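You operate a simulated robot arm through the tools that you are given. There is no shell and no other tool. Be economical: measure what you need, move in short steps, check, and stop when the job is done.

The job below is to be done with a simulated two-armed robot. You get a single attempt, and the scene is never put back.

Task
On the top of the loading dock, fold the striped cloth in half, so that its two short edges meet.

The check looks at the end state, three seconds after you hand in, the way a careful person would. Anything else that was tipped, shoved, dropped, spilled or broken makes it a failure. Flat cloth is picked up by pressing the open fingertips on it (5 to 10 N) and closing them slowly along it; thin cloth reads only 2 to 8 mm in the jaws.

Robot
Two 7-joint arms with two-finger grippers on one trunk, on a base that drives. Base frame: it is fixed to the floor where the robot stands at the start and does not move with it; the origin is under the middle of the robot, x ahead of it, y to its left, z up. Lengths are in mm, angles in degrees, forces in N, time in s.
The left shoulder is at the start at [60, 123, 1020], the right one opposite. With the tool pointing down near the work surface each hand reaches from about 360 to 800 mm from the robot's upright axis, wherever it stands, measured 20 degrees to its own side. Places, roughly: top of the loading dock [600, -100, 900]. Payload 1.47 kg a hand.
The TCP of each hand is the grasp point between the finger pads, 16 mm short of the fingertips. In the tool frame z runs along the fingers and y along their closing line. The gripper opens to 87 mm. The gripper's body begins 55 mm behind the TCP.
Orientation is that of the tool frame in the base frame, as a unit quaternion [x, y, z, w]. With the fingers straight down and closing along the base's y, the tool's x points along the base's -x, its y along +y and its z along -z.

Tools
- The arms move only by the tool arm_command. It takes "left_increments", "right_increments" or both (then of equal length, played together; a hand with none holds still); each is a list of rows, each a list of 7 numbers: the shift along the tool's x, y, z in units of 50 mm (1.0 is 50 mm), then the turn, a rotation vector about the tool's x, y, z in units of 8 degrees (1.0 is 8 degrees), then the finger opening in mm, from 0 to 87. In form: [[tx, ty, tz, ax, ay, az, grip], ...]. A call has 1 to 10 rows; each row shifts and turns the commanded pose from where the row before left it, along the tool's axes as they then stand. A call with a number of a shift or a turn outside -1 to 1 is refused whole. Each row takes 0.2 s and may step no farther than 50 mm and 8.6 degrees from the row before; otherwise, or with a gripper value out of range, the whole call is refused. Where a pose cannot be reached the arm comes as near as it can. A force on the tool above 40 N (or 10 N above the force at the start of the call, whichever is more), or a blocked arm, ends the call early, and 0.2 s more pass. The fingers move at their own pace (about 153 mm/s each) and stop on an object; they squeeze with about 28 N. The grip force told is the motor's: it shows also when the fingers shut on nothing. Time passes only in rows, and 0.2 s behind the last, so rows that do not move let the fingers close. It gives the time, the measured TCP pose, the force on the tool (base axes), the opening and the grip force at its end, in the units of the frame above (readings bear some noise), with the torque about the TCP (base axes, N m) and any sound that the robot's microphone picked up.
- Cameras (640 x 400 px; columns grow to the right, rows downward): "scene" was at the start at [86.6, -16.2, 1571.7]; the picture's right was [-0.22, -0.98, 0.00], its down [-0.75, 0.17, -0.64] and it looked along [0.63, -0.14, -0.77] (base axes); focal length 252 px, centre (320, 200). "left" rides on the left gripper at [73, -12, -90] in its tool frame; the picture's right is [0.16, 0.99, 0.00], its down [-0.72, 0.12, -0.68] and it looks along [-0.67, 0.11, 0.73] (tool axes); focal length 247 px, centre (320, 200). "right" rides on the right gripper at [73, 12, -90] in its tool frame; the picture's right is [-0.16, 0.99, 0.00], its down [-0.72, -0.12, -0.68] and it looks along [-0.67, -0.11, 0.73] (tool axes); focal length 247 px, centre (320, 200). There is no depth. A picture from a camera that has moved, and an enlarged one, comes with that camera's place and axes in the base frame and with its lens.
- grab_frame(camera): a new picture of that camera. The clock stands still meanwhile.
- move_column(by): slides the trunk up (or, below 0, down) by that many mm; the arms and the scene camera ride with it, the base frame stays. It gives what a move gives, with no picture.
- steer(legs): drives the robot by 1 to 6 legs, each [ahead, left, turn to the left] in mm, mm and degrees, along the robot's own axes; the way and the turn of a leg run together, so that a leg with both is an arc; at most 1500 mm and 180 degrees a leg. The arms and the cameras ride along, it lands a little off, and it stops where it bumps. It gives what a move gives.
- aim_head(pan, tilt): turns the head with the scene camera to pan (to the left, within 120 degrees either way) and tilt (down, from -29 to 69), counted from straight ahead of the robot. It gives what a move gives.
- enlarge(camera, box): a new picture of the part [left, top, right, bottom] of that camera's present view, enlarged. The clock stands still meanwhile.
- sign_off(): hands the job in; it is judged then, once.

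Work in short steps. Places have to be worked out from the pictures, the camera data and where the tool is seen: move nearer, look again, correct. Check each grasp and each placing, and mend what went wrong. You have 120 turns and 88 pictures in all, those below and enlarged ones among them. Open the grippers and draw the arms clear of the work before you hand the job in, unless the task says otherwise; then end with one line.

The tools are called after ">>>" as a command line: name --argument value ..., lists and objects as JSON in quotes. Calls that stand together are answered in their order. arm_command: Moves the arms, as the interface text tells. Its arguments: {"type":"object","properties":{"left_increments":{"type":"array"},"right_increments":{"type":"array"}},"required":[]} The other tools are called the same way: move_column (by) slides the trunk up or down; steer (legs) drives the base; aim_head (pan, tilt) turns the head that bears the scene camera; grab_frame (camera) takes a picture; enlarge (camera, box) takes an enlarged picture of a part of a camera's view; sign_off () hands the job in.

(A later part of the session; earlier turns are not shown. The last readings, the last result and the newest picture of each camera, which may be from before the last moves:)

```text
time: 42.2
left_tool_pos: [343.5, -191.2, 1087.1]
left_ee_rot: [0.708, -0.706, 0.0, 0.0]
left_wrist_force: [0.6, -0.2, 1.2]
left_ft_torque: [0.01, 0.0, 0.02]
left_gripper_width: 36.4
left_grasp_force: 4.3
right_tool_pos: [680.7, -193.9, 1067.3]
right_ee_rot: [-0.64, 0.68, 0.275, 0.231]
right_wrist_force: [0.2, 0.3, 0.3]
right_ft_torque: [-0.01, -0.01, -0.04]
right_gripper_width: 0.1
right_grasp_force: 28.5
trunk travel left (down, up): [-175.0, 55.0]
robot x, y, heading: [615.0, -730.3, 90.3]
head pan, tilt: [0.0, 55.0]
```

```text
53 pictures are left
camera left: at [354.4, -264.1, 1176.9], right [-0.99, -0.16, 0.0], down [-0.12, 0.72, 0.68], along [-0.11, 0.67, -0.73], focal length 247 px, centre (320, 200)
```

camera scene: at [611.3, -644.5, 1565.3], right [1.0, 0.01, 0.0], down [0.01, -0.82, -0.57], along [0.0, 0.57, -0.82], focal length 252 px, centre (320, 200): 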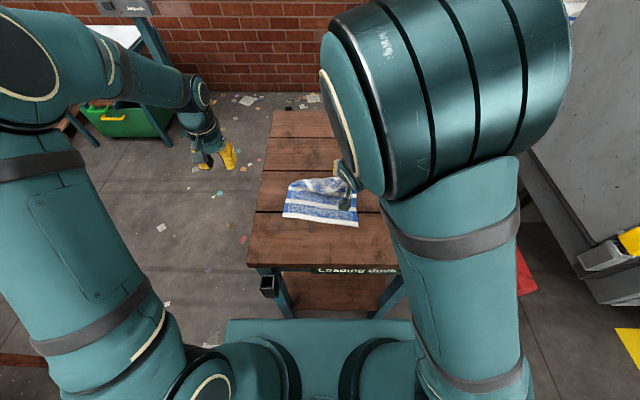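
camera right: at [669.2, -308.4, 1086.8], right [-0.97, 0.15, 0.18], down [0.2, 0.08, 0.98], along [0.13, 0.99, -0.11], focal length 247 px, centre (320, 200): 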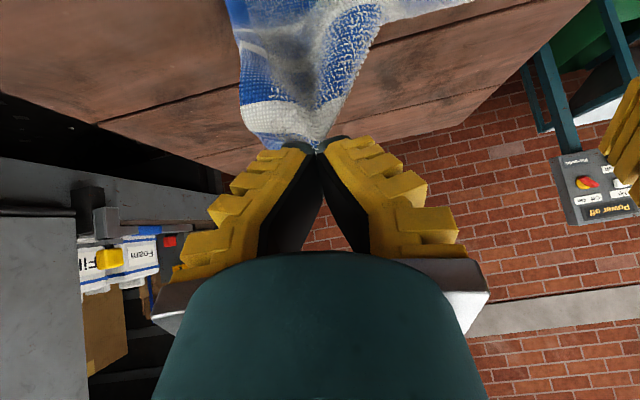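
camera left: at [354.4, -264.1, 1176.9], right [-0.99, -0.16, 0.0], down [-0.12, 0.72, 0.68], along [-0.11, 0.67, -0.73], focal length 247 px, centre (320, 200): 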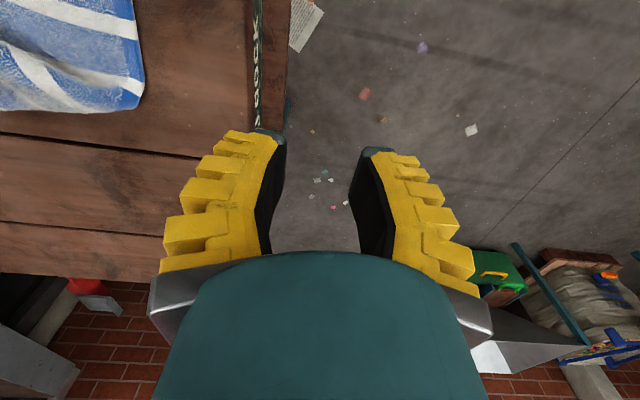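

The right hand still holds its corner, so I'll carry it down along the arc toward the near-right corner, stopping just above the table.

>>> arm_command --right_increments '[[0.32, -0.02, -0.02, 0, 0, 0, 0], [0.32, -0.02, -0.02, 0, 0, 0, 0], [0.4, -0.03, 0.07, 0, 0, 0, 0], [0.4, -0.03, 0.07, 0, 0, 0, 0], [0.325, -0.03, 0.137, 0, 0, 0, 0], [0.325, -0.03, 0.137, 0, 0, 0, 0], [0.287, -0.03, 0.17, 0, 0, 0, 0]]'

>>> grab_frame --camera "right"

>>> grab_frame --camera "scene"

```text
time: 43.8
left_tool_pos: [344.2, -190.3, 1086.6]
left_ee_rot: [0.707, -0.707, -0.001, 0.0]
left_wrist_force: [0.0, 0.8, 0.3]
left_ft_torque: [0.0, 0.0, 0.02]
left_gripper_width: 36.1
left_grasp_force: 3.9
right_tool_pos: [682.3, -265.5, 966.1]
right_ee_rot: [-0.64, 0.68, 0.275, 0.229]
right_wrist_force: [-0.7, 0.3, -0.1]
right_ft_torque: [0.0, -0.05, 0.0]
right_gripper_width: 0.0
right_grasp_force: 28.3
trunk travel left (down, up): [-175.0, 55.0]
robot x, y, heading: [616.5, -724.4, 90.4]
head pan, tilt: [0.0, 55.0]
```

```text
52 pictures are left
camera right: at [668.8, -379.2, 987.1], right [-0.97, 0.15, 0.18], down [0.2, 0.08, 0.98], along [0.13, 0.99, -0.11], focal length 247 px, centre (320, 200)
```

right: 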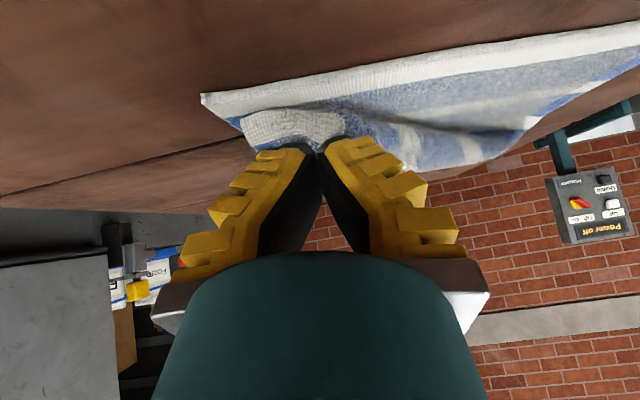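

```text
51 pictures are left
camera scene: at [612.4, -643.9, 1565.3], right [1.0, 0.01, 0.0], down [0.01, -0.82, -0.57], along [0.0, 0.57, -0.82], focal length 252 px, centre (320, 200)
```

scene: 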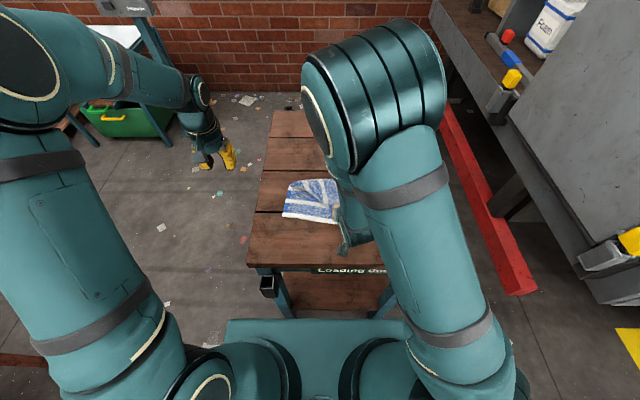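

The corner is about 25 mm above the near edge. I'll lower it, open slowly, and retreat back and up along the fingers.

>>> arm_command --right_increments '[[0.17, -0.02, 0.01, 0, 0, 0, 0], [0.15, -0.02, 0.01, 0, 0, 0, 0], [0, 0, 0, 0, 0, 0, 10], [0, 0, 0, 0, 0, 0, 20], [0, 0, 0, 0, 0, 0, 30], [0, 0, -0.5, 0, 0, 0, 30], [0, 0, -0.8, 0, 0, 0, 30], [0, 0, -0.8, 0, 0, 0, 30]]'

>>> grab_frame --camera "right"

>>> grab_frame --camera "scene"

```text
time: 45.6
left_tool_pos: [346.0, -190.6, 1087.6]
left_ee_rot: [0.708, -0.706, -0.001, -0.001]
left_wrist_force: [-0.2, 0.4, -0.8]
left_ft_torque: [0.02, 0.0, -0.02]
left_gripper_width: 36.3
left_grasp_force: 4.4
right_tool_pos: [661.7, -293.7, 1031.3]
right_ee_rot: [-0.64, 0.681, 0.274, 0.229]
right_wrist_force: [0.1, -0.9, -0.3]
right_ft_torque: [0.05, -0.01, 0.01]
right_gripper_width: 36.2
right_grasp_force: 5.1
right hand out of reach, approached as far as the arm can: row 6, 7, 8
trunk travel left (down, up): [-175.0, 55.0]
robot x, y, heading: [612.8, -729.7, 90.5]
head pan, tilt: [0.0, 55.0]
```

```text
50 pictures are left
camera right: at [648.3, -408.3, 1050.7], right [-0.97, 0.15, 0.18], down [0.2, 0.08, 0.98], along [0.13, 0.99, -0.11], focal length 247 px, centre (320, 200)
```

right: 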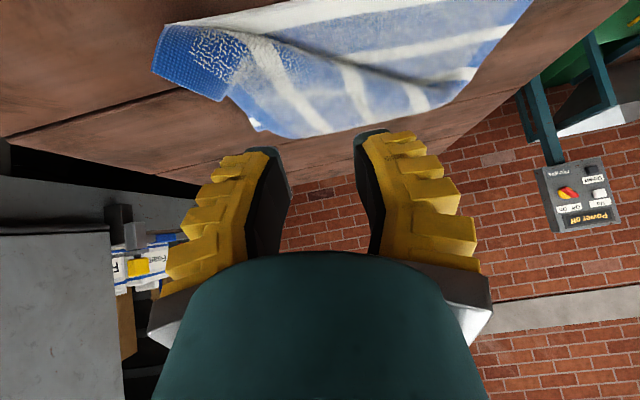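

```text
49 pictures are left
camera scene: at [612.7, -645.9, 1565.5], right [1.0, 0.01, 0.0], down [0.0, -0.82, -0.57], along [0.0, 0.57, -0.82], focal length 252 px, centre (320, 200)
```

scene: 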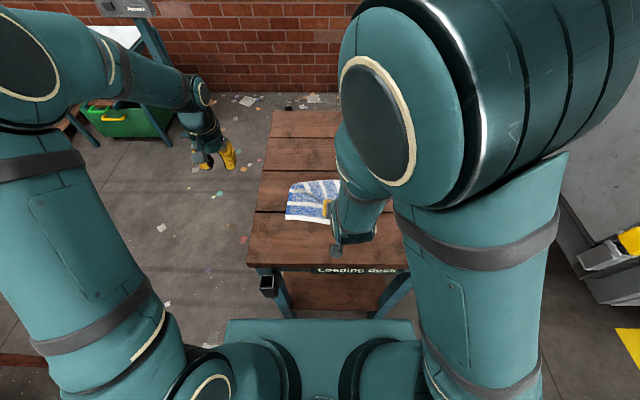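

The right corner unfolded nicely toward the robot. I'll straighten the right hand, swing it out to the side and inspect the cloth.

>>> arm_command --right_increments '[[0, -0.3, -0.3, 0.075, 0.873, -0.078, 30], [0, -0.5, -0.3, 0.075, 0.873, -0.078, 30], [0, -0.5, -0.3, 0.075, 0.873, -0.078, 30], [0, -0.8, 0, 0.075, 0.873, -0.078, 30], [0, -0.8, 0, 0.075, 0.873, -0.078, 30], [0, -0.8, 0, 0.075, 0.873, -0.078, 30]]'

>>> grab_frame --camera "scene"

>>> enlarge --camera "scene" --box '[260, 150, 380, 240]'

```text
time: 47.0
left_tool_pos: [345.3, -189.8, 1087.9]
left_ee_rot: [0.708, -0.707, 0.0, 0.0]
left_wrist_force: [0.7, 0.6, -0.7]
left_ft_torque: [-0.02, 0.03, 0.02]
left_gripper_width: 36.4
left_grasp_force: 4.3
right_tool_pos: [850.1, -322.3, 1059.0]
right_ee_rot: [0.709, -0.705, 0.001, 0.001]
right_wrist_force: [0.5, -0.2, 0.6]
right_ft_torque: [0.01, 0.03, 0.01]
right_gripper_width: 36.1
right_grasp_force: 4.5
trunk travel left (down, up): [-175.0, 55.0]
robot x, y, heading: [610.7, -725.0, 90.2]
head pan, tilt: [0.0, 55.0]
```

```text
48 pictures are left
camera scene: at [613.8, -643.5, 1565.3], right [1.0, 0.01, 0.0], down [0.0, -0.82, -0.57], along [0.0, 0.57, -0.82], focal length 252 px, centre (320, 200)
```

scene: 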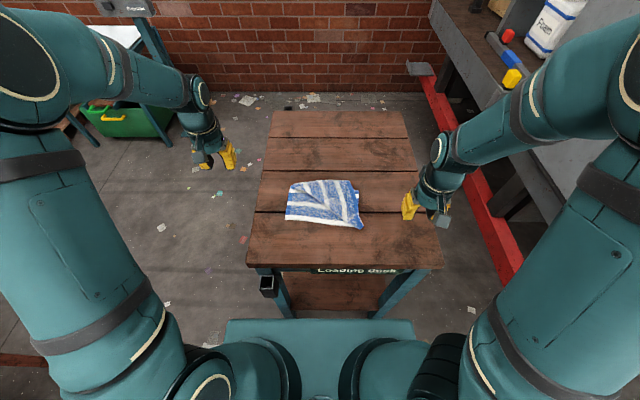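

```text
4.44 times, centred on (320, 195) of scene
camera zoom: at [613.8, -643.5, 1565.3], right [1.0, 0.01, 0.0], down [0.0, -0.82, -0.57], along [0.0, 0.57, -0.82], focal length 1120 px, centre (320, 222)
```

zoom: 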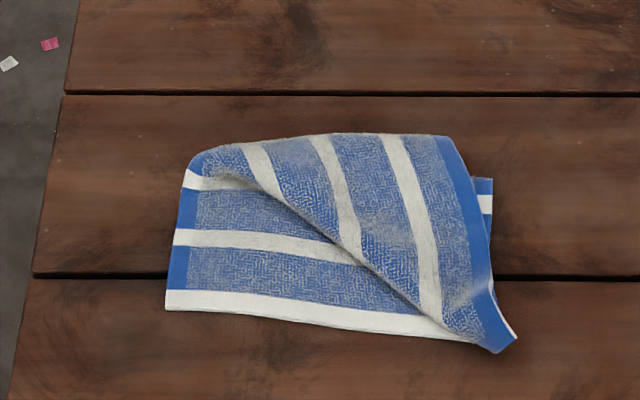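

The layout is clear: the right corner lies on the near-right corner, but the left half of the flap was folded back diagonally. Its free corner now lies at the back right, around (690, −130). I'll bring the left hand over for a closer look.

>>> arm_command --left_increments '[[0.15, -0.9, 0, 0, 0, 0, 30], [0.15, -0.9, 0, 0, 0, 0, 30], [0.15, -0.9, 0, 0, 0, 0, 30], [0.15, -0.9, 0, 0, 0, 0, 30], [0.15, -0.9, 0, 0, 0, 0, 30], [0.15, -0.9, 0, 0, 0, 0, 30]]'

>>> grab_frame --camera "left"

```text
time: 48.4
left_tool_pos: [616.0, -235.3, 1086.7]
left_ee_rot: [0.708, -0.706, -0.001, 0.001]
left_wrist_force: [0.7, 0.2, 0.2]
left_ft_torque: [0.01, 0.01, -0.04]
left_gripper_width: 36.0
left_grasp_force: 4.4
right_tool_pos: [849.9, -323.0, 1059.8]
right_ee_rot: [0.709, -0.705, 0.001, 0.001]
right_wrist_force: [-0.3, -0.3, -0.3]
right_ft_torque: [0.03, 0.03, 0.05]
right_gripper_width: 36.2
right_grasp_force: 4.5
trunk travel left (down, up): [-175.0, 55.0]
robot x, y, heading: [609.0, -728.4, 90.0]
head pan, tilt: [0.0, 55.0]
```

```text
46 pictures are left
camera left: at [627.8, -308.7, 1176.6], right [-0.99, -0.16, 0.0], down [-0.12, 0.72, 0.68], along [-0.11, 0.67, -0.73], focal length 247 px, centre (320, 200)
```

left: 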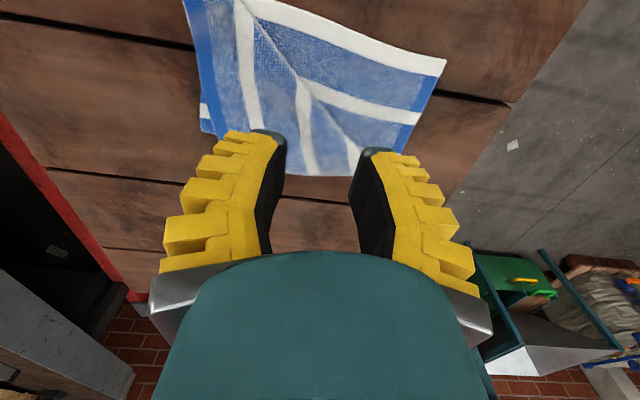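

The fingers hide the corner, so I'll back the left hand up 90 mm and raise it for a clear view.

>>> arm_command --left_increments '[[0.6, 0, -0.3, 0, 0, 0, 30], [0.6, 0, -0.3, 0, 0, 0, 30], [0.6, 0, -0.3, 0, 0, 0, 30]]'

>>> enlarge --camera "left" --box '[160, 0, 480, 200]'

>>> enlarge --camera "right" --box '[320, 0, 640, 200]'

```text
time: 49.2
left_tool_pos: [613.3, -326.4, 1132.4]
left_ee_rot: [0.707, -0.707, 0.0, -0.001]
left_wrist_force: [-0.5, -0.5, -0.2]
left_ft_torque: [0.04, 0.0, -0.03]
left_gripper_width: 36.2
left_grasp_force: 4.4
right_tool_pos: [847.3, -322.3, 1059.9]
right_ee_rot: [0.709, -0.706, 0.0, 0.0]
right_wrist_force: [-0.3, -0.5, 0.8]
right_ft_torque: [0.0, 0.0, 0.0]
right_gripper_width: 36.1
right_grasp_force: 4.4
trunk travel left (down, up): [-175.0, 55.0]
robot x, y, heading: [609.6, -724.6, 90.2]
head pan, tilt: [0.0, 55.0]
```

```text
2.00 times, centred on (320, 100) of left
camera zoom: at [625.9, -399.3, 1221.8], right [-0.99, -0.16, 0.0], down [-0.12, 0.72, 0.68], along [-0.11, 0.67, -0.73], focal length 494 px, centre (320, 400)
```

zoom: 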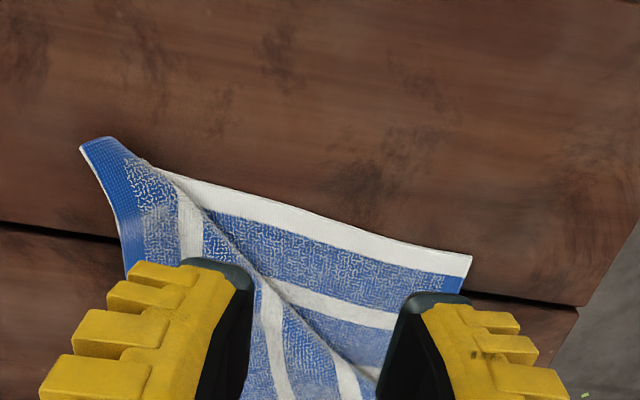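

```text
2.00 times, centred on (480, 100) of right
camera zoom: at [837.4, -397.3, 1150.6], right [-0.99, 0.15, 0.0], down [0.11, 0.72, 0.68], along [0.1, 0.67, -0.73], focal length 494 px, centre (0, 400)
```

zoom: 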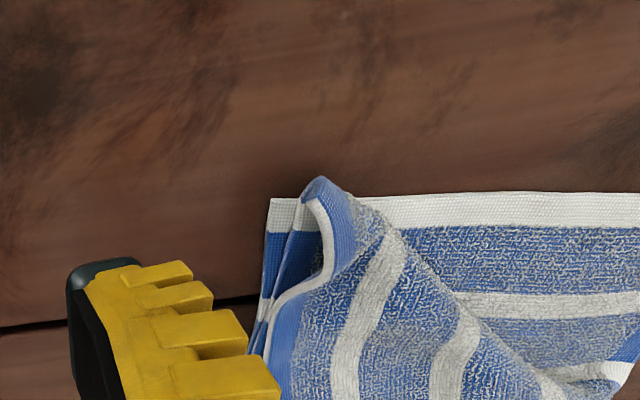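

I'll take a full right-hand view, which has the clear line to the flap.

>>> arm_command --right_increments '[[0.3, 0.6, -0.4, 0, 0, 0, 30], [0.3, 0.6, -0.4, 0, 0, 0, 30]]' --left_increments '[[0, 0.9, 0, 0, 0, 0, 30], [0, 0.9, 0, 0, 0, 0, 30]]'

>>> enlarge --camera "right" --box '[260, 0, 580, 200]'

>>> enlarge --camera "scene" --box '[270, 160, 370, 235]'

```text
time: 49.8
left_tool_pos: [524.9, -324.8, 1130.8]
left_ee_rot: [0.708, -0.706, -0.001, 0.0]
left_wrist_force: [0.5, 0.3, -0.2]
left_ft_torque: [0.03, 0.05, 0.0]
left_gripper_width: 36.2
left_grasp_force: 4.3
right_tool_pos: [787.9, -351.9, 1100.5]
right_ee_rot: [0.709, -0.705, 0.0, 0.0]
right_wrist_force: [0.1, -0.4, 0.1]
right_ft_torque: [-0.03, 0.04, -0.01]
right_gripper_width: 36.1
right_grasp_force: 4.9
trunk travel left (down, up): [-175.0, 55.0]
robot x, y, heading: [609.9, -724.7, 90.4]
head pan, tilt: [0.0, 55.0]
```

```text
2.00 times, centred on (420, 100) of right
camera zoom: at [777.6, -426.3, 1189.7], right [-0.99, 0.15, 0.0], down [0.11, 0.73, 0.68], along [0.11, 0.67, -0.73], focal length 494 px, centre (120, 400)
```

zoom: 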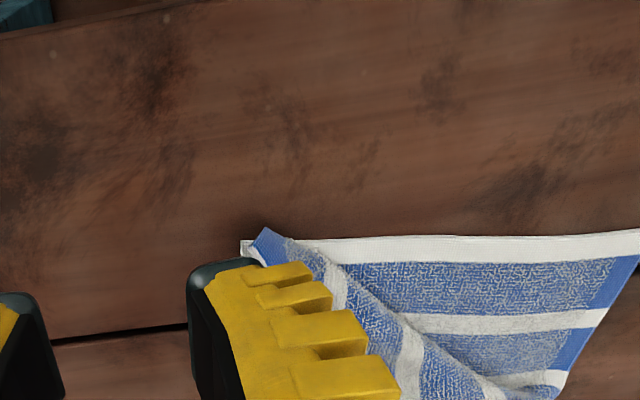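

```text
5.33 times, centred on (320, 198) of scene
camera zoom: at [612.1, -644.6, 1565.4], right [1.0, 0.01, 0.0], down [0.01, -0.82, -0.57], along [0.0, 0.57, -0.82], focal length 1344 px, centre (320, 213)
```

zoom: 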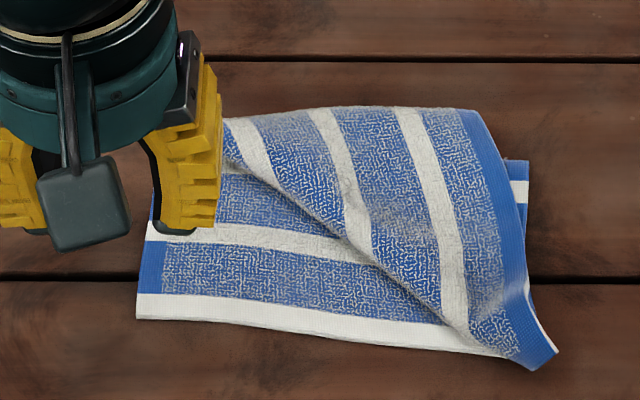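

I need a view from the far side. I'll send the left hand over beyond the cloth and tilt it so its camera looks straight down.

>>> arm_command --left_increments '[[-0.8, -0.3, 0, 0, 0, 0, 30], [-0.8, -0.3, 0, 0, 0, 0, 30], [-0.8, -0.3, 0, 0, 0, 0, 30], [-0.8, -0.3, 0, 0, 0, 0, 30], [-0.8, -0.3, 0, 0, 0, 0, 30], [-0.8, -0.3, 0, 0, 0, 0, 30], [-0.8, 0, 0, 0, 0.9, 0, 30], [0, 0, 0, 0, 0.9, 0, 30], [0, 0, 0, 0, 0.9, 0, 30], [0, 0, 0, 0, 0.9, 0, 30]]'

>>> grab_frame --camera "left"

```text
time: 52.0
left_tool_pos: [608.1, -61.0, 1131.4]
left_ee_rot: [0.699, -0.698, 0.111, 0.11]
left_wrist_force: [-0.1, -0.7, 0.1]
left_ft_torque: [0.01, -0.01, 0.03]
left_gripper_width: 35.9
left_grasp_force: 4.7
left hand out of reach, approached as far as the arm can: row 8, 9, 10
right_tool_pos: [787.8, -352.7, 1098.8]
right_ee_rot: [0.709, -0.705, 0.001, 0.0]
right_wrist_force: [-0.7, 0.2, 0.2]
right_ft_torque: [0.0, -0.02, 0.01]
right_gripper_width: 36.1
right_grasp_force: 3.6
trunk travel left (down, up): [-175.0, 55.0]
robot x, y, heading: [610.6, -724.2, 90.5]
head pan, tilt: [0.0, 55.0]
```

```text
41 pictures are left
camera left: at [619.0, -102.8, 1239.1], right [-0.99, -0.15, 0.05], down [-0.12, 0.9, 0.42], along [-0.11, 0.41, -0.9], focal length 247 px, centre (320, 200)
```

left: 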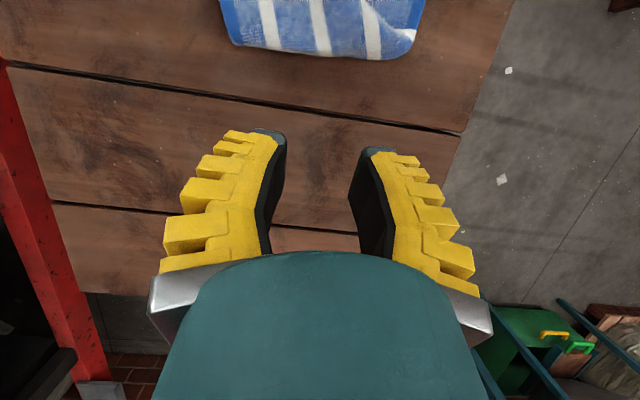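

>>> enlarge --camera "left" --box '[208, 0, 432, 140]'

```text
2.86 times, centred on (320, 70) of left
camera zoom: at [619.0, -102.8, 1239.1], right [-0.99, -0.15, 0.05], down [-0.12, 0.9, 0.42], along [-0.11, 0.41, -0.9], focal length 706 px, centre (320, 571)
```

zoom: 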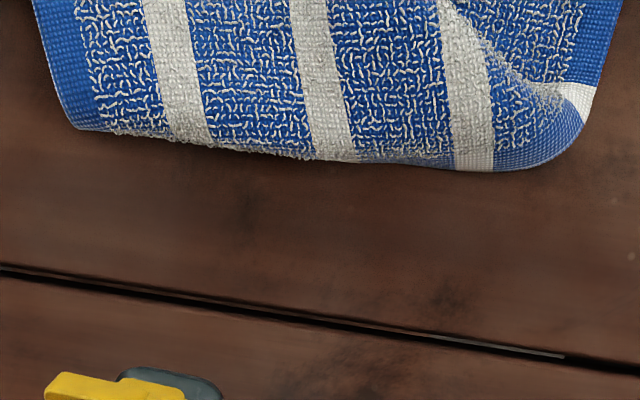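

The flap's left corner lies near (697, −129), slightly tucked under at the back. I'll straighten the left hand and position it over (672, −146) for a pinch of the top layer.

>>> arm_command --left_increments '[[0, 0, 0, 0, -0.9, 0, 30], [0, 0, 0, 0, -0.9, 0, 30], [0, 0, 0, 0, -0.9, 0, 30], [0, 0, 0, 0, -0.9, 0, 30], [0.5, -0.4, 0, 0, 0, 0, 30], [0.5, -0.4, 0.4, 0, 0, 0, 30], [0.5, -0.4, 0.8, 0, 0, 0, 30]]'

```text
refused: row 7 steps farther than a row can; nothing moved
```

>>> arm_command --left_increments '[[0, 0, 0, 0, -0.9, 0, 30], [0, 0, 0, 0, -0.9, 0, 30], [0, 0, 0, 0, -0.9, 0, 30], [0, 0, 0, 0, -0.9, 0, 30], [0.5, -0.4, 0, 0, 0, 0, 30], [0.5, -0.4, 0.4, 0, 0, 0, 30], [0.5, -0.4, 0.6, 0, 0, 0, 30]]'

>>> grab_frame --camera "left"

```text
time: 53.6
left_tool_pos: [669.9, -122.1, 1068.3]
left_ee_rot: [0.705, -0.703, -0.067, -0.066]
left_wrist_force: [0.2, -0.7, 0.0]
left_ft_torque: [-0.01, -0.01, 0.01]
left_gripper_width: 36.1
left_grasp_force: 4.1
right_tool_pos: [789.5, -352.5, 1099.7]
right_ee_rot: [0.709, -0.705, 0.001, 0.001]
right_wrist_force: [0.5, -0.1, -0.2]
right_ft_torque: [0.02, 0.04, 0.0]
right_gripper_width: 36.2
right_grasp_force: 4.6
trunk travel left (down, up): [-175.0, 55.0]
robot x, y, heading: [613.0, -726.9, 90.2]
head pan, tilt: [0.0, 55.0]
```

```text
39 pictures are left
camera left: at [680.9, -210.9, 1142.2], right [-0.99, -0.16, -0.03], down [-0.12, 0.58, 0.8], along [-0.11, 0.8, -0.59], focal length 247 px, centre (320, 200)
```

left: 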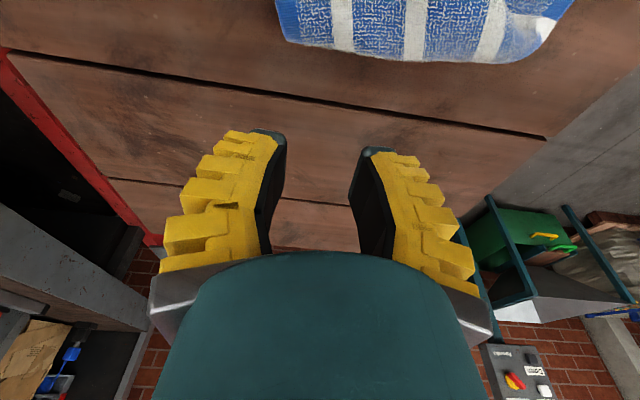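

The hand kept an 11° tilt, so I'll correct it. The corner is confirmed at about (703, −127), and I'll descend to 15–20 mm above the cloth.

>>> arm_command --left_increments '[[0.1, 0, 0, 0, 0.68, 0, 28], [0.1, 0, 0, 0, 0.67, 0, 28], [0.1, -0.03, 0.5, 0, 0, 0, 28], [0.1, -0.03, 0.5, 0, 0, 0, 28], [0.08, -0.02, 0.5, 0, 0, 0, 28], [0, 0, 0.4, 0, 0, 0, 28]]'

>>> grab_frame --camera "left"

```text
time: 55.0
left_tool_pos: [671.7, -146.5, 971.6]
left_ee_rot: [0.709, -0.706, 0.0, 0.0]
left_wrist_force: [-0.5, 0.4, 0.3]
left_ft_torque: [-0.02, 0.04, 0.02]
left_gripper_width: 34.1
left_grasp_force: 4.2
right_tool_pos: [788.2, -351.8, 1099.2]
right_ee_rot: [0.709, -0.705, 0.001, 0.001]
right_wrist_force: [0.4, -0.4, 0.3]
right_ft_torque: [-0.01, -0.04, -0.01]
right_gripper_width: 35.7
right_grasp_force: 4.6
trunk travel left (down, up): [-175.0, 55.0]
robot x, y, heading: [613.0, -725.1, 90.6]
head pan, tilt: [0.0, 55.0]
```

```text
38 pictures are left
camera left: at [683.2, -219.7, 1060.9], right [-0.99, -0.16, 0.0], down [-0.12, 0.72, 0.68], along [-0.11, 0.67, -0.73], focal length 247 px, centre (320, 200)
```

left: 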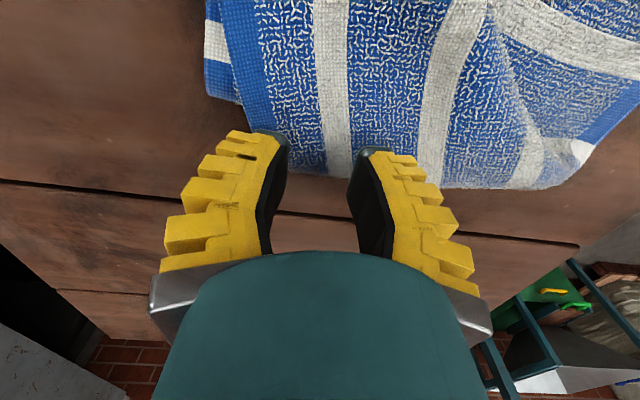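

The alignment is good. I'll shift 5 mm inward and lower gently until contact.

>>> arm_command --left_increments '[[0, 0.1, 0.15, 0, 0, 0, 28], [0, 0, 0.1, 0, 0, 0, 28], [0, 0, 0.06, 0, 0, 0, 28], [0, 0, 0, 0, 0, 0, 28]]'

```text
time: 56.0
left_tool_pos: [668.7, -146.3, 955.2]
left_ee_rot: [0.707, -0.707, 0.0, 0.0]
left_wrist_force: [0.7, 0.3, 0.6]
left_ft_torque: [0.02, -0.02, -0.02]
left_gripper_width: 28.9
left_grasp_force: 6.6
right_tool_pos: [788.2, -352.6, 1100.5]
right_ee_rot: [0.709, -0.706, 0.0, 0.001]
right_wrist_force: [-0.4, -0.4, 0.2]
right_ft_torque: [0.01, -0.01, -0.02]
right_gripper_width: 36.1
right_grasp_force: 4.3
trunk travel left (down, up): [-175.0, 55.0]
robot x, y, heading: [611.5, -730.2, 90.4]
head pan, tilt: [0.0, 55.0]
```

Almost no contact yet, so I'll go further down in small steps.

>>> arm_command --left_increments '[[0, 0, 0.08, 0, 0, 0, 32], [0, 0, 0.06, 0, 0, 0, 32], [0, 0, 0, 0, 0, 0, 32]]'

```text
time: 56.8
left_tool_pos: [667.1, -147.4, 949.0]
left_ee_rot: [0.708, -0.706, -0.001, 0.0]
left_wrist_force: [0.6, 1.0, 0.6]
left_ft_torque: [0.0, 0.01, 0.03]
left_gripper_width: 33.1
left_grasp_force: 7.3
right_tool_pos: [788.3, -352.3, 1097.7]
right_ee_rot: [0.709, -0.706, 0.0, 0.0]
right_wrist_force: [0.3, 0.2, -0.1]
right_ft_torque: [0.01, 0.0, 0.03]
right_gripper_width: 36.3
right_grasp_force: 4.2
trunk travel left (down, up): [-175.0, 55.0]
robot x, y, heading: [611.4, -726.5, 90.3]
head pan, tilt: [0.0, 55.0]
```

>>> arm_command --left_increments '[[0, 0, 0.06, 0, 0, 0, 32], [0, 0, 0.05, 0, 0, 0, 32], [0, 0, 0, 0, 0, 0, 32]]'

```text
time: 57.6
left_tool_pos: [669.1, -147.4, 944.2]
left_ee_rot: [0.708, -0.706, 0.0, -0.002]
left_wrist_force: [-0.5, 0.5, 12.0]
left_ft_torque: [0.02, 0.12, 0.03]
left_gripper_width: 34.3
left_grasp_force: 7.8
right_tool_pos: [787.3, -353.6, 1100.0]
right_ee_rot: [0.709, -0.705, -0.001, 0.0]
right_wrist_force: [-0.4, 0.6, -0.5]
right_ft_torque: [0.04, 0.04, -0.03]
right_gripper_width: 36.3
right_grasp_force: 4.6
trunk travel left (down, up): [-175.0, 55.0]
robot x, y, heading: [612.9, -725.4, 90.5]
head pan, tilt: [0.0, 55.0]
```

Contact is 12 N. I'll ease to about 10 N and close slowly.

>>> arm_command --left_increments '[[0, 0, -0.02, 0, 0, 0, 29], [0, 0, 0, 0, 0, 0, 26], [0, 0, 0, 0, 0, 0, 23], [0, 0, 0, 0, 0, 0, 20], [0, 0, 0, 0, 0, 0, 17], [0, 0, 0, 0, 0, 0, 14], [0, 0, 0, 0, 0, 0, 11], [0, 0, 0.01, 0, 0, 0, 8]]'

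>>> arm_command --left_increments '[[0, 0, 0.02, 0, 0, 0, 5], [0, 0, 0, 0, 0, 0, 3], [0, 0, 0, 0, 0, 0, 1], [0, 0, 0, 0, 0, 0, 0], [0, 0, 0, 0, 0, 0, 0]]'

>>> arm_command --left_increments '[[0, 0, -0.2, 0, 0, 0, 0], [0, 0, -0.25, 0, 0, 0, 0], [0, 0, -0.25, 0, 0, 0, 0], [0, 0, -0.25, 0, 0, 0, 0]]'

>>> grab_frame --camera "left"

>>> enlarge --camera "scene" --box '[260, 130, 400, 235]'

```text
time: 59.4
left_tool_pos: [667.3, -147.4, 943.9]
left_ee_rot: [0.708, -0.706, 0.0, -0.001]
left_wrist_force: [-0.4, -1.1, 7.6]
left_ft_torque: [0.0, 0.07, -0.03]
left_gripper_width: 5.6
left_grasp_force: 19.6
right_tool_pos: [788.7, -352.4, 1100.2]
right_ee_rot: [0.709, -0.705, 0.0, 0.001]
right_wrist_force: [1.5, -0.5, -0.4]
right_ft_torque: [-0.01, 0.01, 0.04]
right_gripper_width: 36.2
right_grasp_force: 3.7
trunk travel left (down, up): [-175.0, 55.0]
robot x, y, heading: [609.8, -726.7, 90.2]
head pan, tilt: [0.0, 55.0]
```

```text
time: 60.6
left_tool_pos: [667.3, -147.4, 944.8]
left_ee_rot: [0.708, -0.706, 0.0, -0.002]
left_wrist_force: [1.5, 1.3, 14.2]
left_ft_torque: [0.16, 0.07, -0.06]
left_gripper_width: 0.0
left_grasp_force: 27.3
right_tool_pos: [788.8, -353.5, 1100.0]
right_ee_rot: [0.709, -0.705, -0.001, 0.0]
right_wrist_force: [0.2, -0.7, 0.1]
right_ft_torque: [0.0, 0.03, 0.0]
right_gripper_width: 35.8
right_grasp_force: 4.7
trunk travel left (down, up): [-175.0, 55.0]
robot x, y, heading: [613.6, -725.5, 90.4]
head pan, tilt: [0.0, 55.0]
```

```text
time: 61.6
left_tool_pos: [668.3, -147.4, 989.9]
left_ee_rot: [0.708, -0.706, 0.0, 0.0]
left_wrist_force: [0.2, 0.9, 0.2]
left_ft_torque: [0.0, -0.01, 0.02]
left_gripper_width: 0.1
left_grasp_force: 28.3
right_tool_pos: [788.2, -352.4, 1099.6]
right_ee_rot: [0.709, -0.705, 0.001, 0.001]
right_wrist_force: [-0.4, -0.9, -0.1]
right_ft_torque: [0.02, -0.03, 0.02]
right_gripper_width: 36.3
right_grasp_force: 4.2
trunk travel left (down, up): [-175.0, 55.0]
robot x, y, heading: [610.0, -729.0, 90.7]
head pan, tilt: [0.0, 55.0]
```

```text
37 pictures are left
camera left: at [679.0, -220.2, 1080.5], right [-0.99, -0.16, 0.0], down [-0.12, 0.72, 0.68], along [-0.11, 0.67, -0.73], focal length 247 px, centre (320, 200)
```

left: 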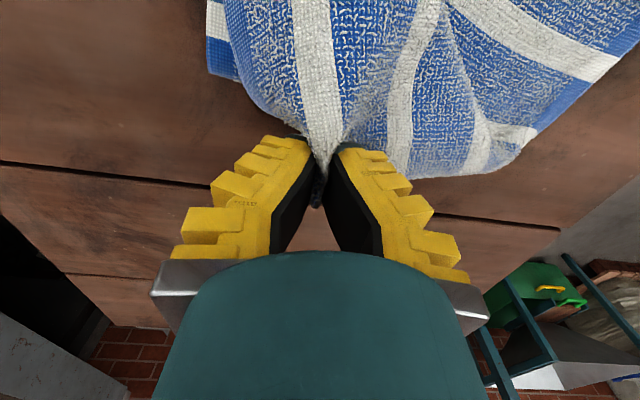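

```text
3.81 times, centred on (330, 182) of scene
camera zoom: at [612.4, -644.7, 1565.4], right [1.0, 0.01, 0.0], down [0.01, -0.82, -0.57], along [0.0, 0.57, -0.82], focal length 960 px, centre (282, 267)
```

zoom: 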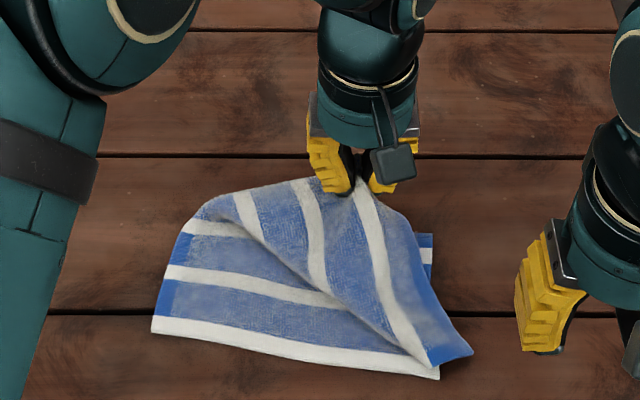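

The left hand holds only the top layer and the bottom layer stayed put. I'll swing the corner up toward the near-left, move the right arm further away, then tilt the left hand forward.

>>> arm_command --left_increments '[[0.265, 0.31, -0.25, 0, 0, 0, 0], [0.265, 0.31, -0.25, 0, 0, 0, 0], [0.265, 0.31, -0.2, 0, 0, 0, 0], [0.265, 0.31, -0.1, 0, 0, 0, 0], [0.1, 0.1, 0, 0, -1, 0, 0], [0.1, 0.1, 0, 0, -1, 0, 0], [0, 0, 0, 0, -1, 0, 0], [0, 0, 0, 0, -1, 0, 0]]' --right_increments '[[0, -0.5, 0, 0, 0, 0, 30], [0, -0.5, 0, 0, 0, 0, 30], [0, -0.5, 0, 0, 0, 0, 30], [0, -0.5, 0, 0, 0, 0, 30], [0, 0, 0, 0, 0, 0, 30], [0, 0, 0, 0, 0, 0, 30], [0, 0, 0, 0, 0, 0, 30], [0, 0, 0, 0, 0, 0, 30]]'

>>> grab_frame --camera "left"

>>> enlarge --camera "scene" --box '[260, 130, 400, 235]'

```text
time: 63.4
left_tool_pos: [598.4, -210.0, 1029.8]
left_ee_rot: [0.68, -0.678, -0.197, -0.195]
left_wrist_force: [-0.3, 0.2, -0.1]
left_ft_torque: [0.01, -0.01, 0.01]
left_gripper_width: 0.0
left_grasp_force: 28.1
right_tool_pos: [889.2, -352.4, 1099.2]
right_ee_rot: [0.709, -0.705, 0.001, 0.001]
right_wrist_force: [-0.1, 0.2, 0.3]
right_ft_torque: [0.02, -0.01, 0.01]
right_gripper_width: 35.9
right_grasp_force: 4.4
trunk travel left (down, up): [-175.0, 55.0]
robot x, y, heading: [613.2, -729.3, 90.3]
head pan, tilt: [0.0, 55.0]
```

```text
35 pictures are left
camera left: at [608.3, -320.6, 1067.5], right [-0.99, -0.14, -0.08], down [-0.12, 0.25, 0.96], along [-0.11, 0.96, -0.26], focal length 247 px, centre (320, 200)
```

left: 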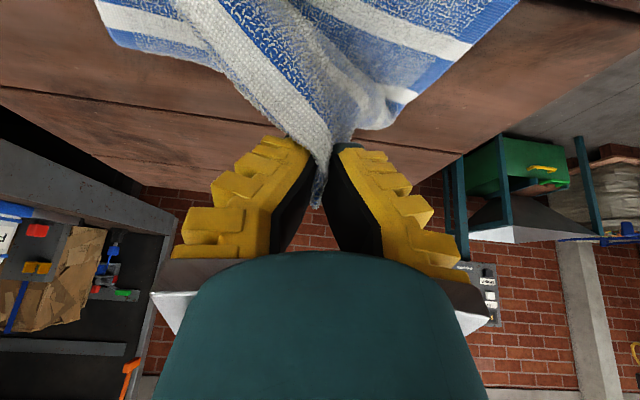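

```text
3.81 times, centred on (330, 182) of scene
camera zoom: at [613.6, -645.1, 1565.4], right [1.0, 0.01, 0.0], down [0.0, -0.82, -0.57], along [0.0, 0.57, -0.82], focal length 960 px, centre (282, 267)
```

zoom: 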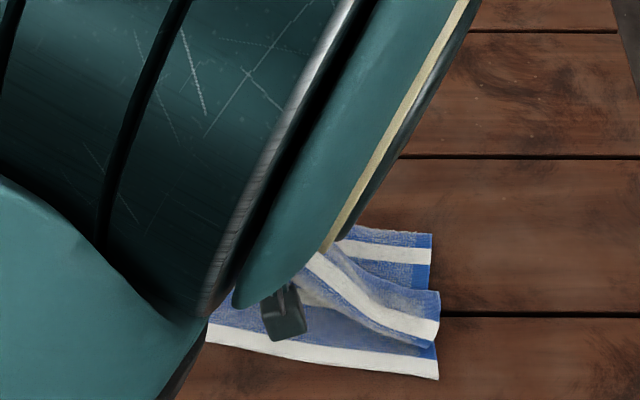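

The corner still holds. I'll continue down toward the near-left, aiming for the tips at about (542, −255).

>>> arm_command --left_increments '[[0.275, 0.227, 0.025, 0, 0, 0, 0], [0.275, 0.227, 0.025, 0, 0, 0, 0], [0.275, 0.227, 0.025, 0, 0, 0, 0], [0.29, 0.147, 0.213, 0, 0, 0, 0], [0.29, 0.147, 0.213, 0, 0, 0, 0]]'

>>> grab_frame --camera "left"

>>> grab_frame --camera "right"

```text
time: 64.6
left_tool_pos: [547.8, -257.8, 970.7]
left_ee_rot: [0.68, -0.679, -0.194, -0.195]
left_wrist_force: [-0.3, -0.7, 0.2]
left_ft_torque: [-0.01, -0.01, -0.01]
left_gripper_width: 0.1
left_grasp_force: 28.2
right_tool_pos: [887.2, -351.9, 1100.0]
right_ee_rot: [0.709, -0.705, 0.001, 0.0]
right_wrist_force: [0.0, 0.4, 1.8]
right_ft_torque: [0.01, -0.01, 0.0]
right_gripper_width: 35.9
right_grasp_force: 4.2
trunk travel left (down, up): [-175.0, 55.0]
robot x, y, heading: [610.6, -725.1, 90.6]
head pan, tilt: [0.0, 55.0]
```

```text
33 pictures are left
camera left: at [558.2, -366.7, 1008.6], right [-0.99, -0.14, -0.08], down [-0.12, 0.25, 0.96], along [-0.11, 0.96, -0.27], focal length 247 px, centre (320, 200)
```

left: 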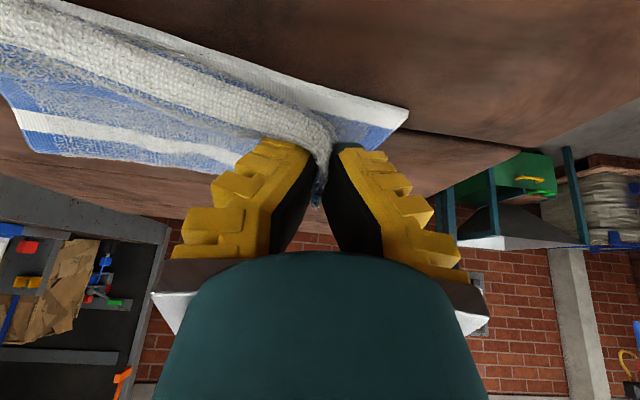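

```text
32 pictures are left
camera right: at [877.2, -425.3, 1190.0], right [-0.99, 0.15, 0.0], down [0.11, 0.73, 0.68], along [0.1, 0.67, -0.73], focal length 247 px, centre (320, 200)
```

right: 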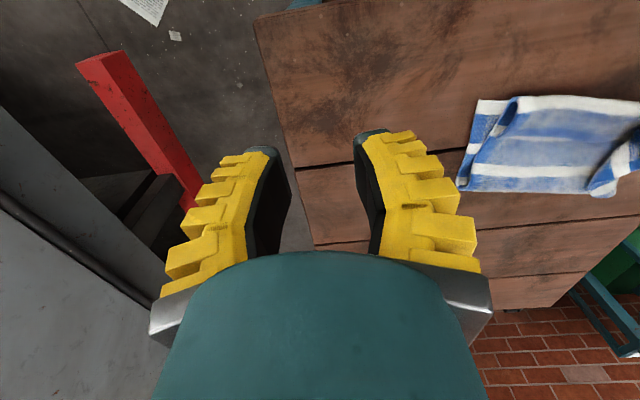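

The corner is almost over its place, about 30 mm up. I'll lower it, open, and back off along the fingers.

>>> arm_command --left_increments '[[0.17, 0.06, 0.083, 0, 0, 0, 0], [0.17, 0.06, 0.083, 0, 0, 0, 0], [0, 0, 0, 0, 0, 0, 0], [0, 0, 0, 0, 0, 0, 10], [0, 0, 0, 0, 0, 0, 20], [0, 0, 0, 0, 0, 0, 30], [0, 0, -0.4, 0, 0, 0, 30], [0, 0, -0.6, 0, 0, 0, 30], [0, 0, -0.6, 0, 0, 0, 30]]'

>>> arm_command --left_increments '[[0, 0.3, -0.3, 0, 1, 0, 30], [0, 0.5, -0.3, 0, 1, 0, 30], [0, 0.5, -0.3, 0, 1, 0, 30], [0, 0.8, 0, 0, 1, 0, 30], [0, 0.8, 0, 0, 0, 0, 30], [0, 0.8, 0, 0, 0, 0, 30]]'

>>> enlarge --camera "scene" --box '[260, 150, 380, 240]'

>>> grab_frame --camera "scene"

```text
time: 66.6
left_tool_pos: [541.6, -310.4, 1024.0]
left_ee_rot: [0.681, -0.678, -0.195, -0.194]
left_wrist_force: [-0.1, 0.3, -0.1]
left_ft_torque: [-0.01, 0.0, 0.01]
left_gripper_width: 36.4
left_grasp_force: 4.9
right_tool_pos: [887.7, -352.2, 1100.6]
right_ee_rot: [0.709, -0.705, 0.001, 0.0]
right_wrist_force: [-0.2, 0.6, 0.3]
right_ft_torque: [0.01, -0.01, 0.03]
right_gripper_width: 36.4
right_grasp_force: 4.8
trunk travel left (down, up): [-175.0, 55.0]
robot x, y, heading: [610.5, -726.6, 90.6]
head pan, tilt: [0.0, 55.0]
```

```text
time: 68.0
left_tool_pos: [355.6, -327.2, 1063.4]
left_ee_rot: [0.708, -0.706, 0.001, -0.001]
left_wrist_force: [0.4, 0.0, 0.4]
left_ft_torque: [-0.02, 0.01, 0.02]
left_gripper_width: 35.8
left_grasp_force: 4.2
right_tool_pos: [886.3, -350.5, 1100.0]
right_ee_rot: [0.708, -0.706, 0.002, -0.001]
right_wrist_force: [-0.9, 0.3, -0.1]
right_ft_torque: [-0.01, -0.02, -0.01]
right_gripper_width: 36.3
right_grasp_force: 4.6
trunk travel left (down, up): [-175.0, 55.0]
robot x, y, heading: [611.7, -726.7, 90.5]
head pan, tilt: [0.0, 55.0]
```

```text
4.44 times, centred on (320, 195) of scene
camera zoom: at [611.1, -643.9, 1565.3], right [1.0, 0.01, 0.0], down [0.01, -0.82, -0.57], along [0.0, 0.57, -0.82], focal length 1120 px, centre (320, 222)
```

zoom: 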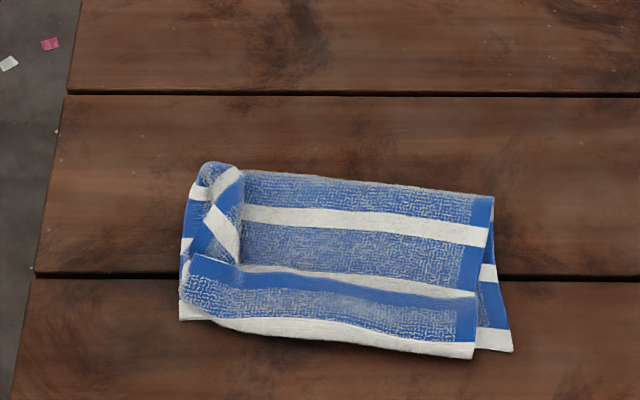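

```text
30 pictures are left
camera scene: at [611.1, -643.9, 1565.3], right [1.0, 0.01, 0.0], down [0.01, -0.82, -0.57], along [0.0, 0.57, -0.82], focal length 252 px, centre (320, 200)
```

scene: 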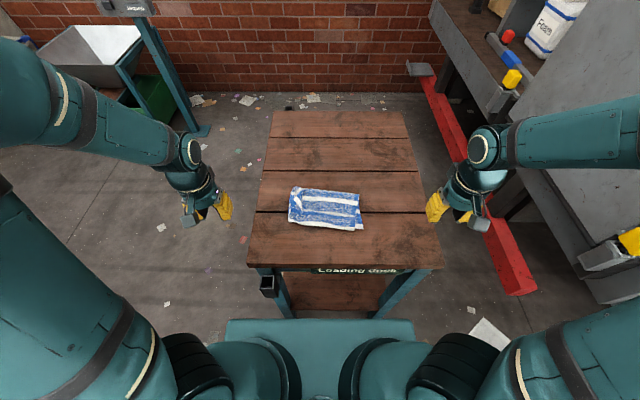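

The fold is nearly right: stripes are parallel and the flap lies forward. But its last 25–45 mm is turned back as a hem along the near edge, and the left end is bunched. I'll bring the right hand in for a closer look.

>>> arm_command --right_increments '[[0.05, 0.78, 0.2, 0, 0, 0, 30], [0.05, 0.78, 0.2, 0, 0, 0, 30], [0.05, 0.78, 0.2, 0, 0, 0, 30], [0.05, 0.78, 0.2, 0, 0, 0, 30], [0.05, 0.6, 0.2, 0, 0, 0, 30]]'

>>> grab_frame --camera "right"

```text
time: 69.2
left_tool_pos: [357.0, -328.7, 1064.6]
left_ee_rot: [0.708, -0.707, 0.0, 0.0]
left_wrist_force: [-0.9, -0.2, 0.3]
left_ft_torque: [0.01, -0.02, 0.03]
left_gripper_width: 36.1
left_grasp_force: 4.4
right_tool_pos: [699.3, -365.3, 1049.3]
right_ee_rot: [0.709, -0.705, 0.001, -0.001]
right_wrist_force: [-0.4, 0.3, 0.8]
right_ft_torque: [0.02, 0.0, 0.01]
right_gripper_width: 36.3
right_grasp_force: 4.7
trunk travel left (down, up): [-175.0, 55.0]
robot x, y, heading: [615.0, -721.2, 90.4]
head pan, tilt: [0.0, 55.0]
```

```text
29 pictures are left
camera right: at [689.5, -438.9, 1139.5], right [-0.99, 0.15, 0.0], down [0.11, 0.73, 0.68], along [0.1, 0.67, -0.73], focal length 247 px, centre (320, 200)
```

right: 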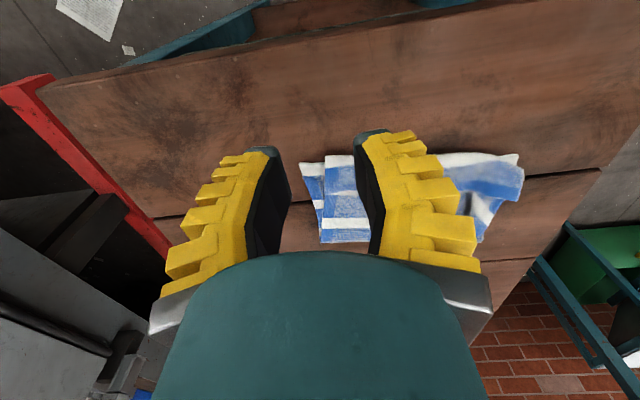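

>>> enlarge --camera "scene" --box '[280, 182, 368, 237]'

```text
7.27 times, centred on (324, 210) of scene
camera zoom: at [611.6, -644.1, 1565.3], right [1.0, 0.01, 0.0], down [0.01, -0.82, -0.57], along [0.0, 0.57, -0.82], focal length 1832 px, centre (291, 131)
```

zoom: 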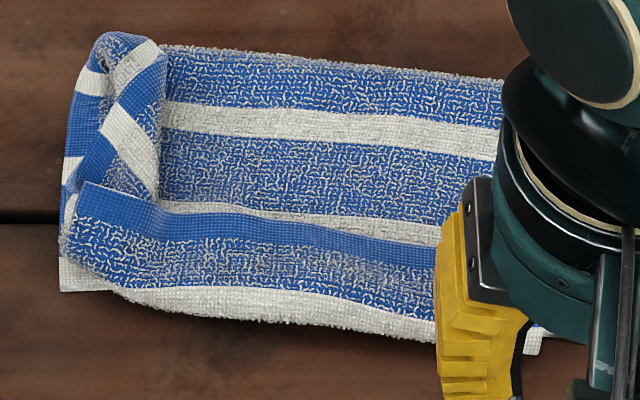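

The hem is the last ~45 mm beyond the outermost white stripe. I'll re-lift that edge with both hands and lay it again with tilt. First I'll drive back 130 mm so the elbows have room, and raise the right hand clear.

>>> steer --legs '[[-130, 0, 0]]'

>>> enlarge --camera "scene" --box '[270, 140, 390, 215]'

```text
time: 70.4
left_tool_pos: [356.5, -455.2, 1063.5]
left_ee_rot: [0.709, -0.705, 0.0, 0.0]
left_wrist_force: [0.1, -0.3, 1.3]
left_ft_torque: [0.0, -0.02, 0.0]
left_gripper_width: 36.0
left_grasp_force: 4.7
right_tool_pos: [702.0, -494.7, 1049.3]
right_ee_rot: [0.709, -0.705, 0.0, 0.0]
right_wrist_force: [0.8, 0.7, -0.9]
right_ft_torque: [0.01, -0.03, 0.03]
right_gripper_width: 36.4
right_grasp_force: 5.0
trunk travel left (down, up): [-175.0, 55.0]
robot x, y, heading: [612.2, -852.5, 90.3]
head pan, tilt: [0.0, 55.0]
```

```text
5.33 times, centred on (330, 178) of scene
camera zoom: at [613.2, -774.0, 1565.4], right [1.0, 0.01, 0.0], down [0.01, -0.82, -0.57], along [0.0, 0.57, -0.82], focal length 1344 px, centre (267, 320)
```

zoom: 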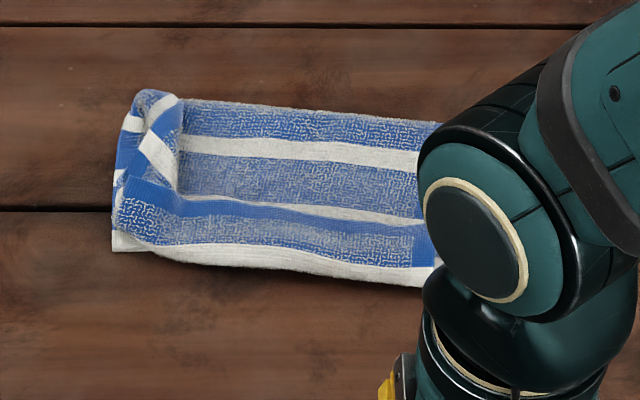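

Coordinates agree: the hem edge runs from about (528, −235) to (710, −265). I'll hover both hands over the hem near its ends.

>>> arm_command --left_increments '[[-0.56, -0.571, 0.2, 0, 0, 0, 28], [-0.56, -0.571, 0.2, 0, 0, 0, 28], [-0.56, -0.571, 0.2, 0, 0, 0, 28], [-0.56, -0.571, 0.2, 0, 0, 0, 28], [-0.56, -0.571, 0.2, 0, 0, 0, 28], [-0.56, -0.571, 0.2, 0, 0, 0, 28], [-0.56, -0.571, 0.2, 0, 0, 0, 28]]' --right_increments '[[-0.614, 0.074, 0.17, 0, 0, 0, 28], [-0.614, 0.074, 0.17, 0, 0, 0, 28], [-0.614, 0.074, 0.17, 0, 0, 0, 28], [-0.614, 0.074, 0.17, 0, 0, 0, 28], [-0.614, 0.074, 0.17, 0, 0, 0, 28], [-0.614, 0.074, 0.17, 0, 0, 0, 28], [-0.614, 0.074, 0.17, 0, 0, 0, 28]]'

>>> grab_frame --camera "left"

>>> grab_frame --camera "right"

```text
time: 72.0
left_tool_pos: [557.8, -257.4, 991.7]
left_ee_rot: [0.709, -0.706, 0.0, 0.0]
left_wrist_force: [0.5, -0.6, -0.9]
left_ft_torque: [-0.04, -0.01, -0.03]
left_gripper_width: 34.2
left_grasp_force: 4.3
right_tool_pos: [675.2, -276.4, 987.8]
right_ee_rot: [0.709, -0.706, 0.002, 0.0]
right_wrist_force: [0.0, 0.8, 0.0]
right_ft_torque: [-0.01, 0.03, -0.01]
right_gripper_width: 34.1
right_grasp_force: 5.1
trunk travel left (down, up): [-175.0, 55.0]
robot x, y, heading: [608.0, -854.5, 90.2]
head pan, tilt: [0.0, 55.0]
```

```text
26 pictures are left
camera left: at [567.8, -330.1, 1081.8], right [-0.99, -0.16, 0.0], down [-0.12, 0.72, 0.68], along [-0.11, 0.67, -0.73], focal length 247 px, centre (320, 200)
```

left: 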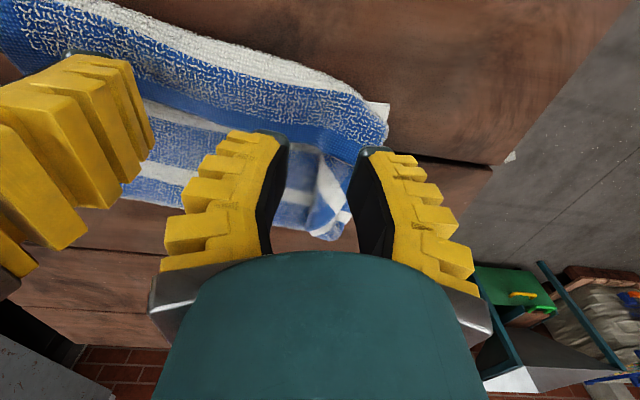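

```text
25 pictures are left
camera right: at [665.2, -350.2, 1079.2], right [-0.99, 0.15, 0.0], down [0.11, 0.73, 0.68], along [0.1, 0.67, -0.74], focal length 247 px, centre (320, 200)
```

right: 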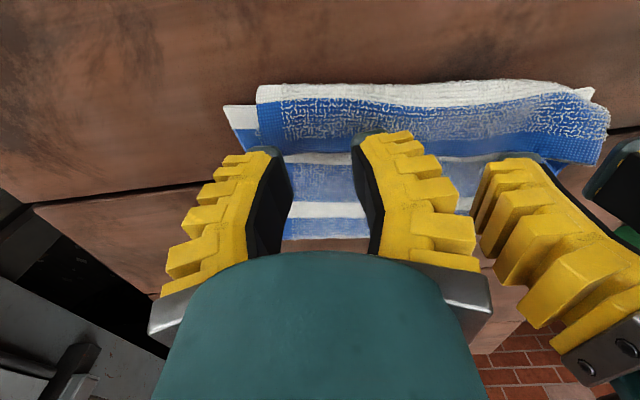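

Adjusting: left centre to (563, −257), right to (678, −288). Then I'll descend to just above the cloth and press.

>>> arm_command --left_increments '[[0, -0.1, 0.3, 0, 0, 0, 30], [0, 0, 0.3, 0, 0, 0, 30], [0, 0, 0.2, 0, 0, 0, 30], [0, 0, 0.07, 0, 0, 0, 30], [0, 0, 0, 0, 0, 0, 30]]' --right_increments '[[0.23, -0.05, 0.3, 0, 0, 0, 30], [0, 0, 0.3, 0, 0, 0, 30], [0, 0, 0.2, 0, 0, 0, 30], [0, 0, 0.02, 0, 0, 0, 30], [0, 0, 0, 0, 0, 0, 30]]'

```text
time: 73.2
left_tool_pos: [561.1, -257.9, 950.7]
left_ee_rot: [0.708, -0.706, -0.001, -0.001]
left_wrist_force: [1.9, 1.6, 10.1]
left_ft_torque: [0.02, 0.12, 0.02]
left_gripper_width: 33.8
left_grasp_force: 2.6
right_tool_pos: [677.8, -290.6, 948.9]
right_ee_rot: [0.709, -0.705, 0.001, 0.0]
right_wrist_force: [0.6, -0.6, 4.7]
right_ft_torque: [0.03, 0.02, 0.02]
right_gripper_width: 33.6
right_grasp_force: 3.6
trunk travel left (down, up): [-175.0, 55.0]
robot x, y, heading: [618.2, -852.0, 90.5]
head pan, tilt: [0.0, 55.0]
```

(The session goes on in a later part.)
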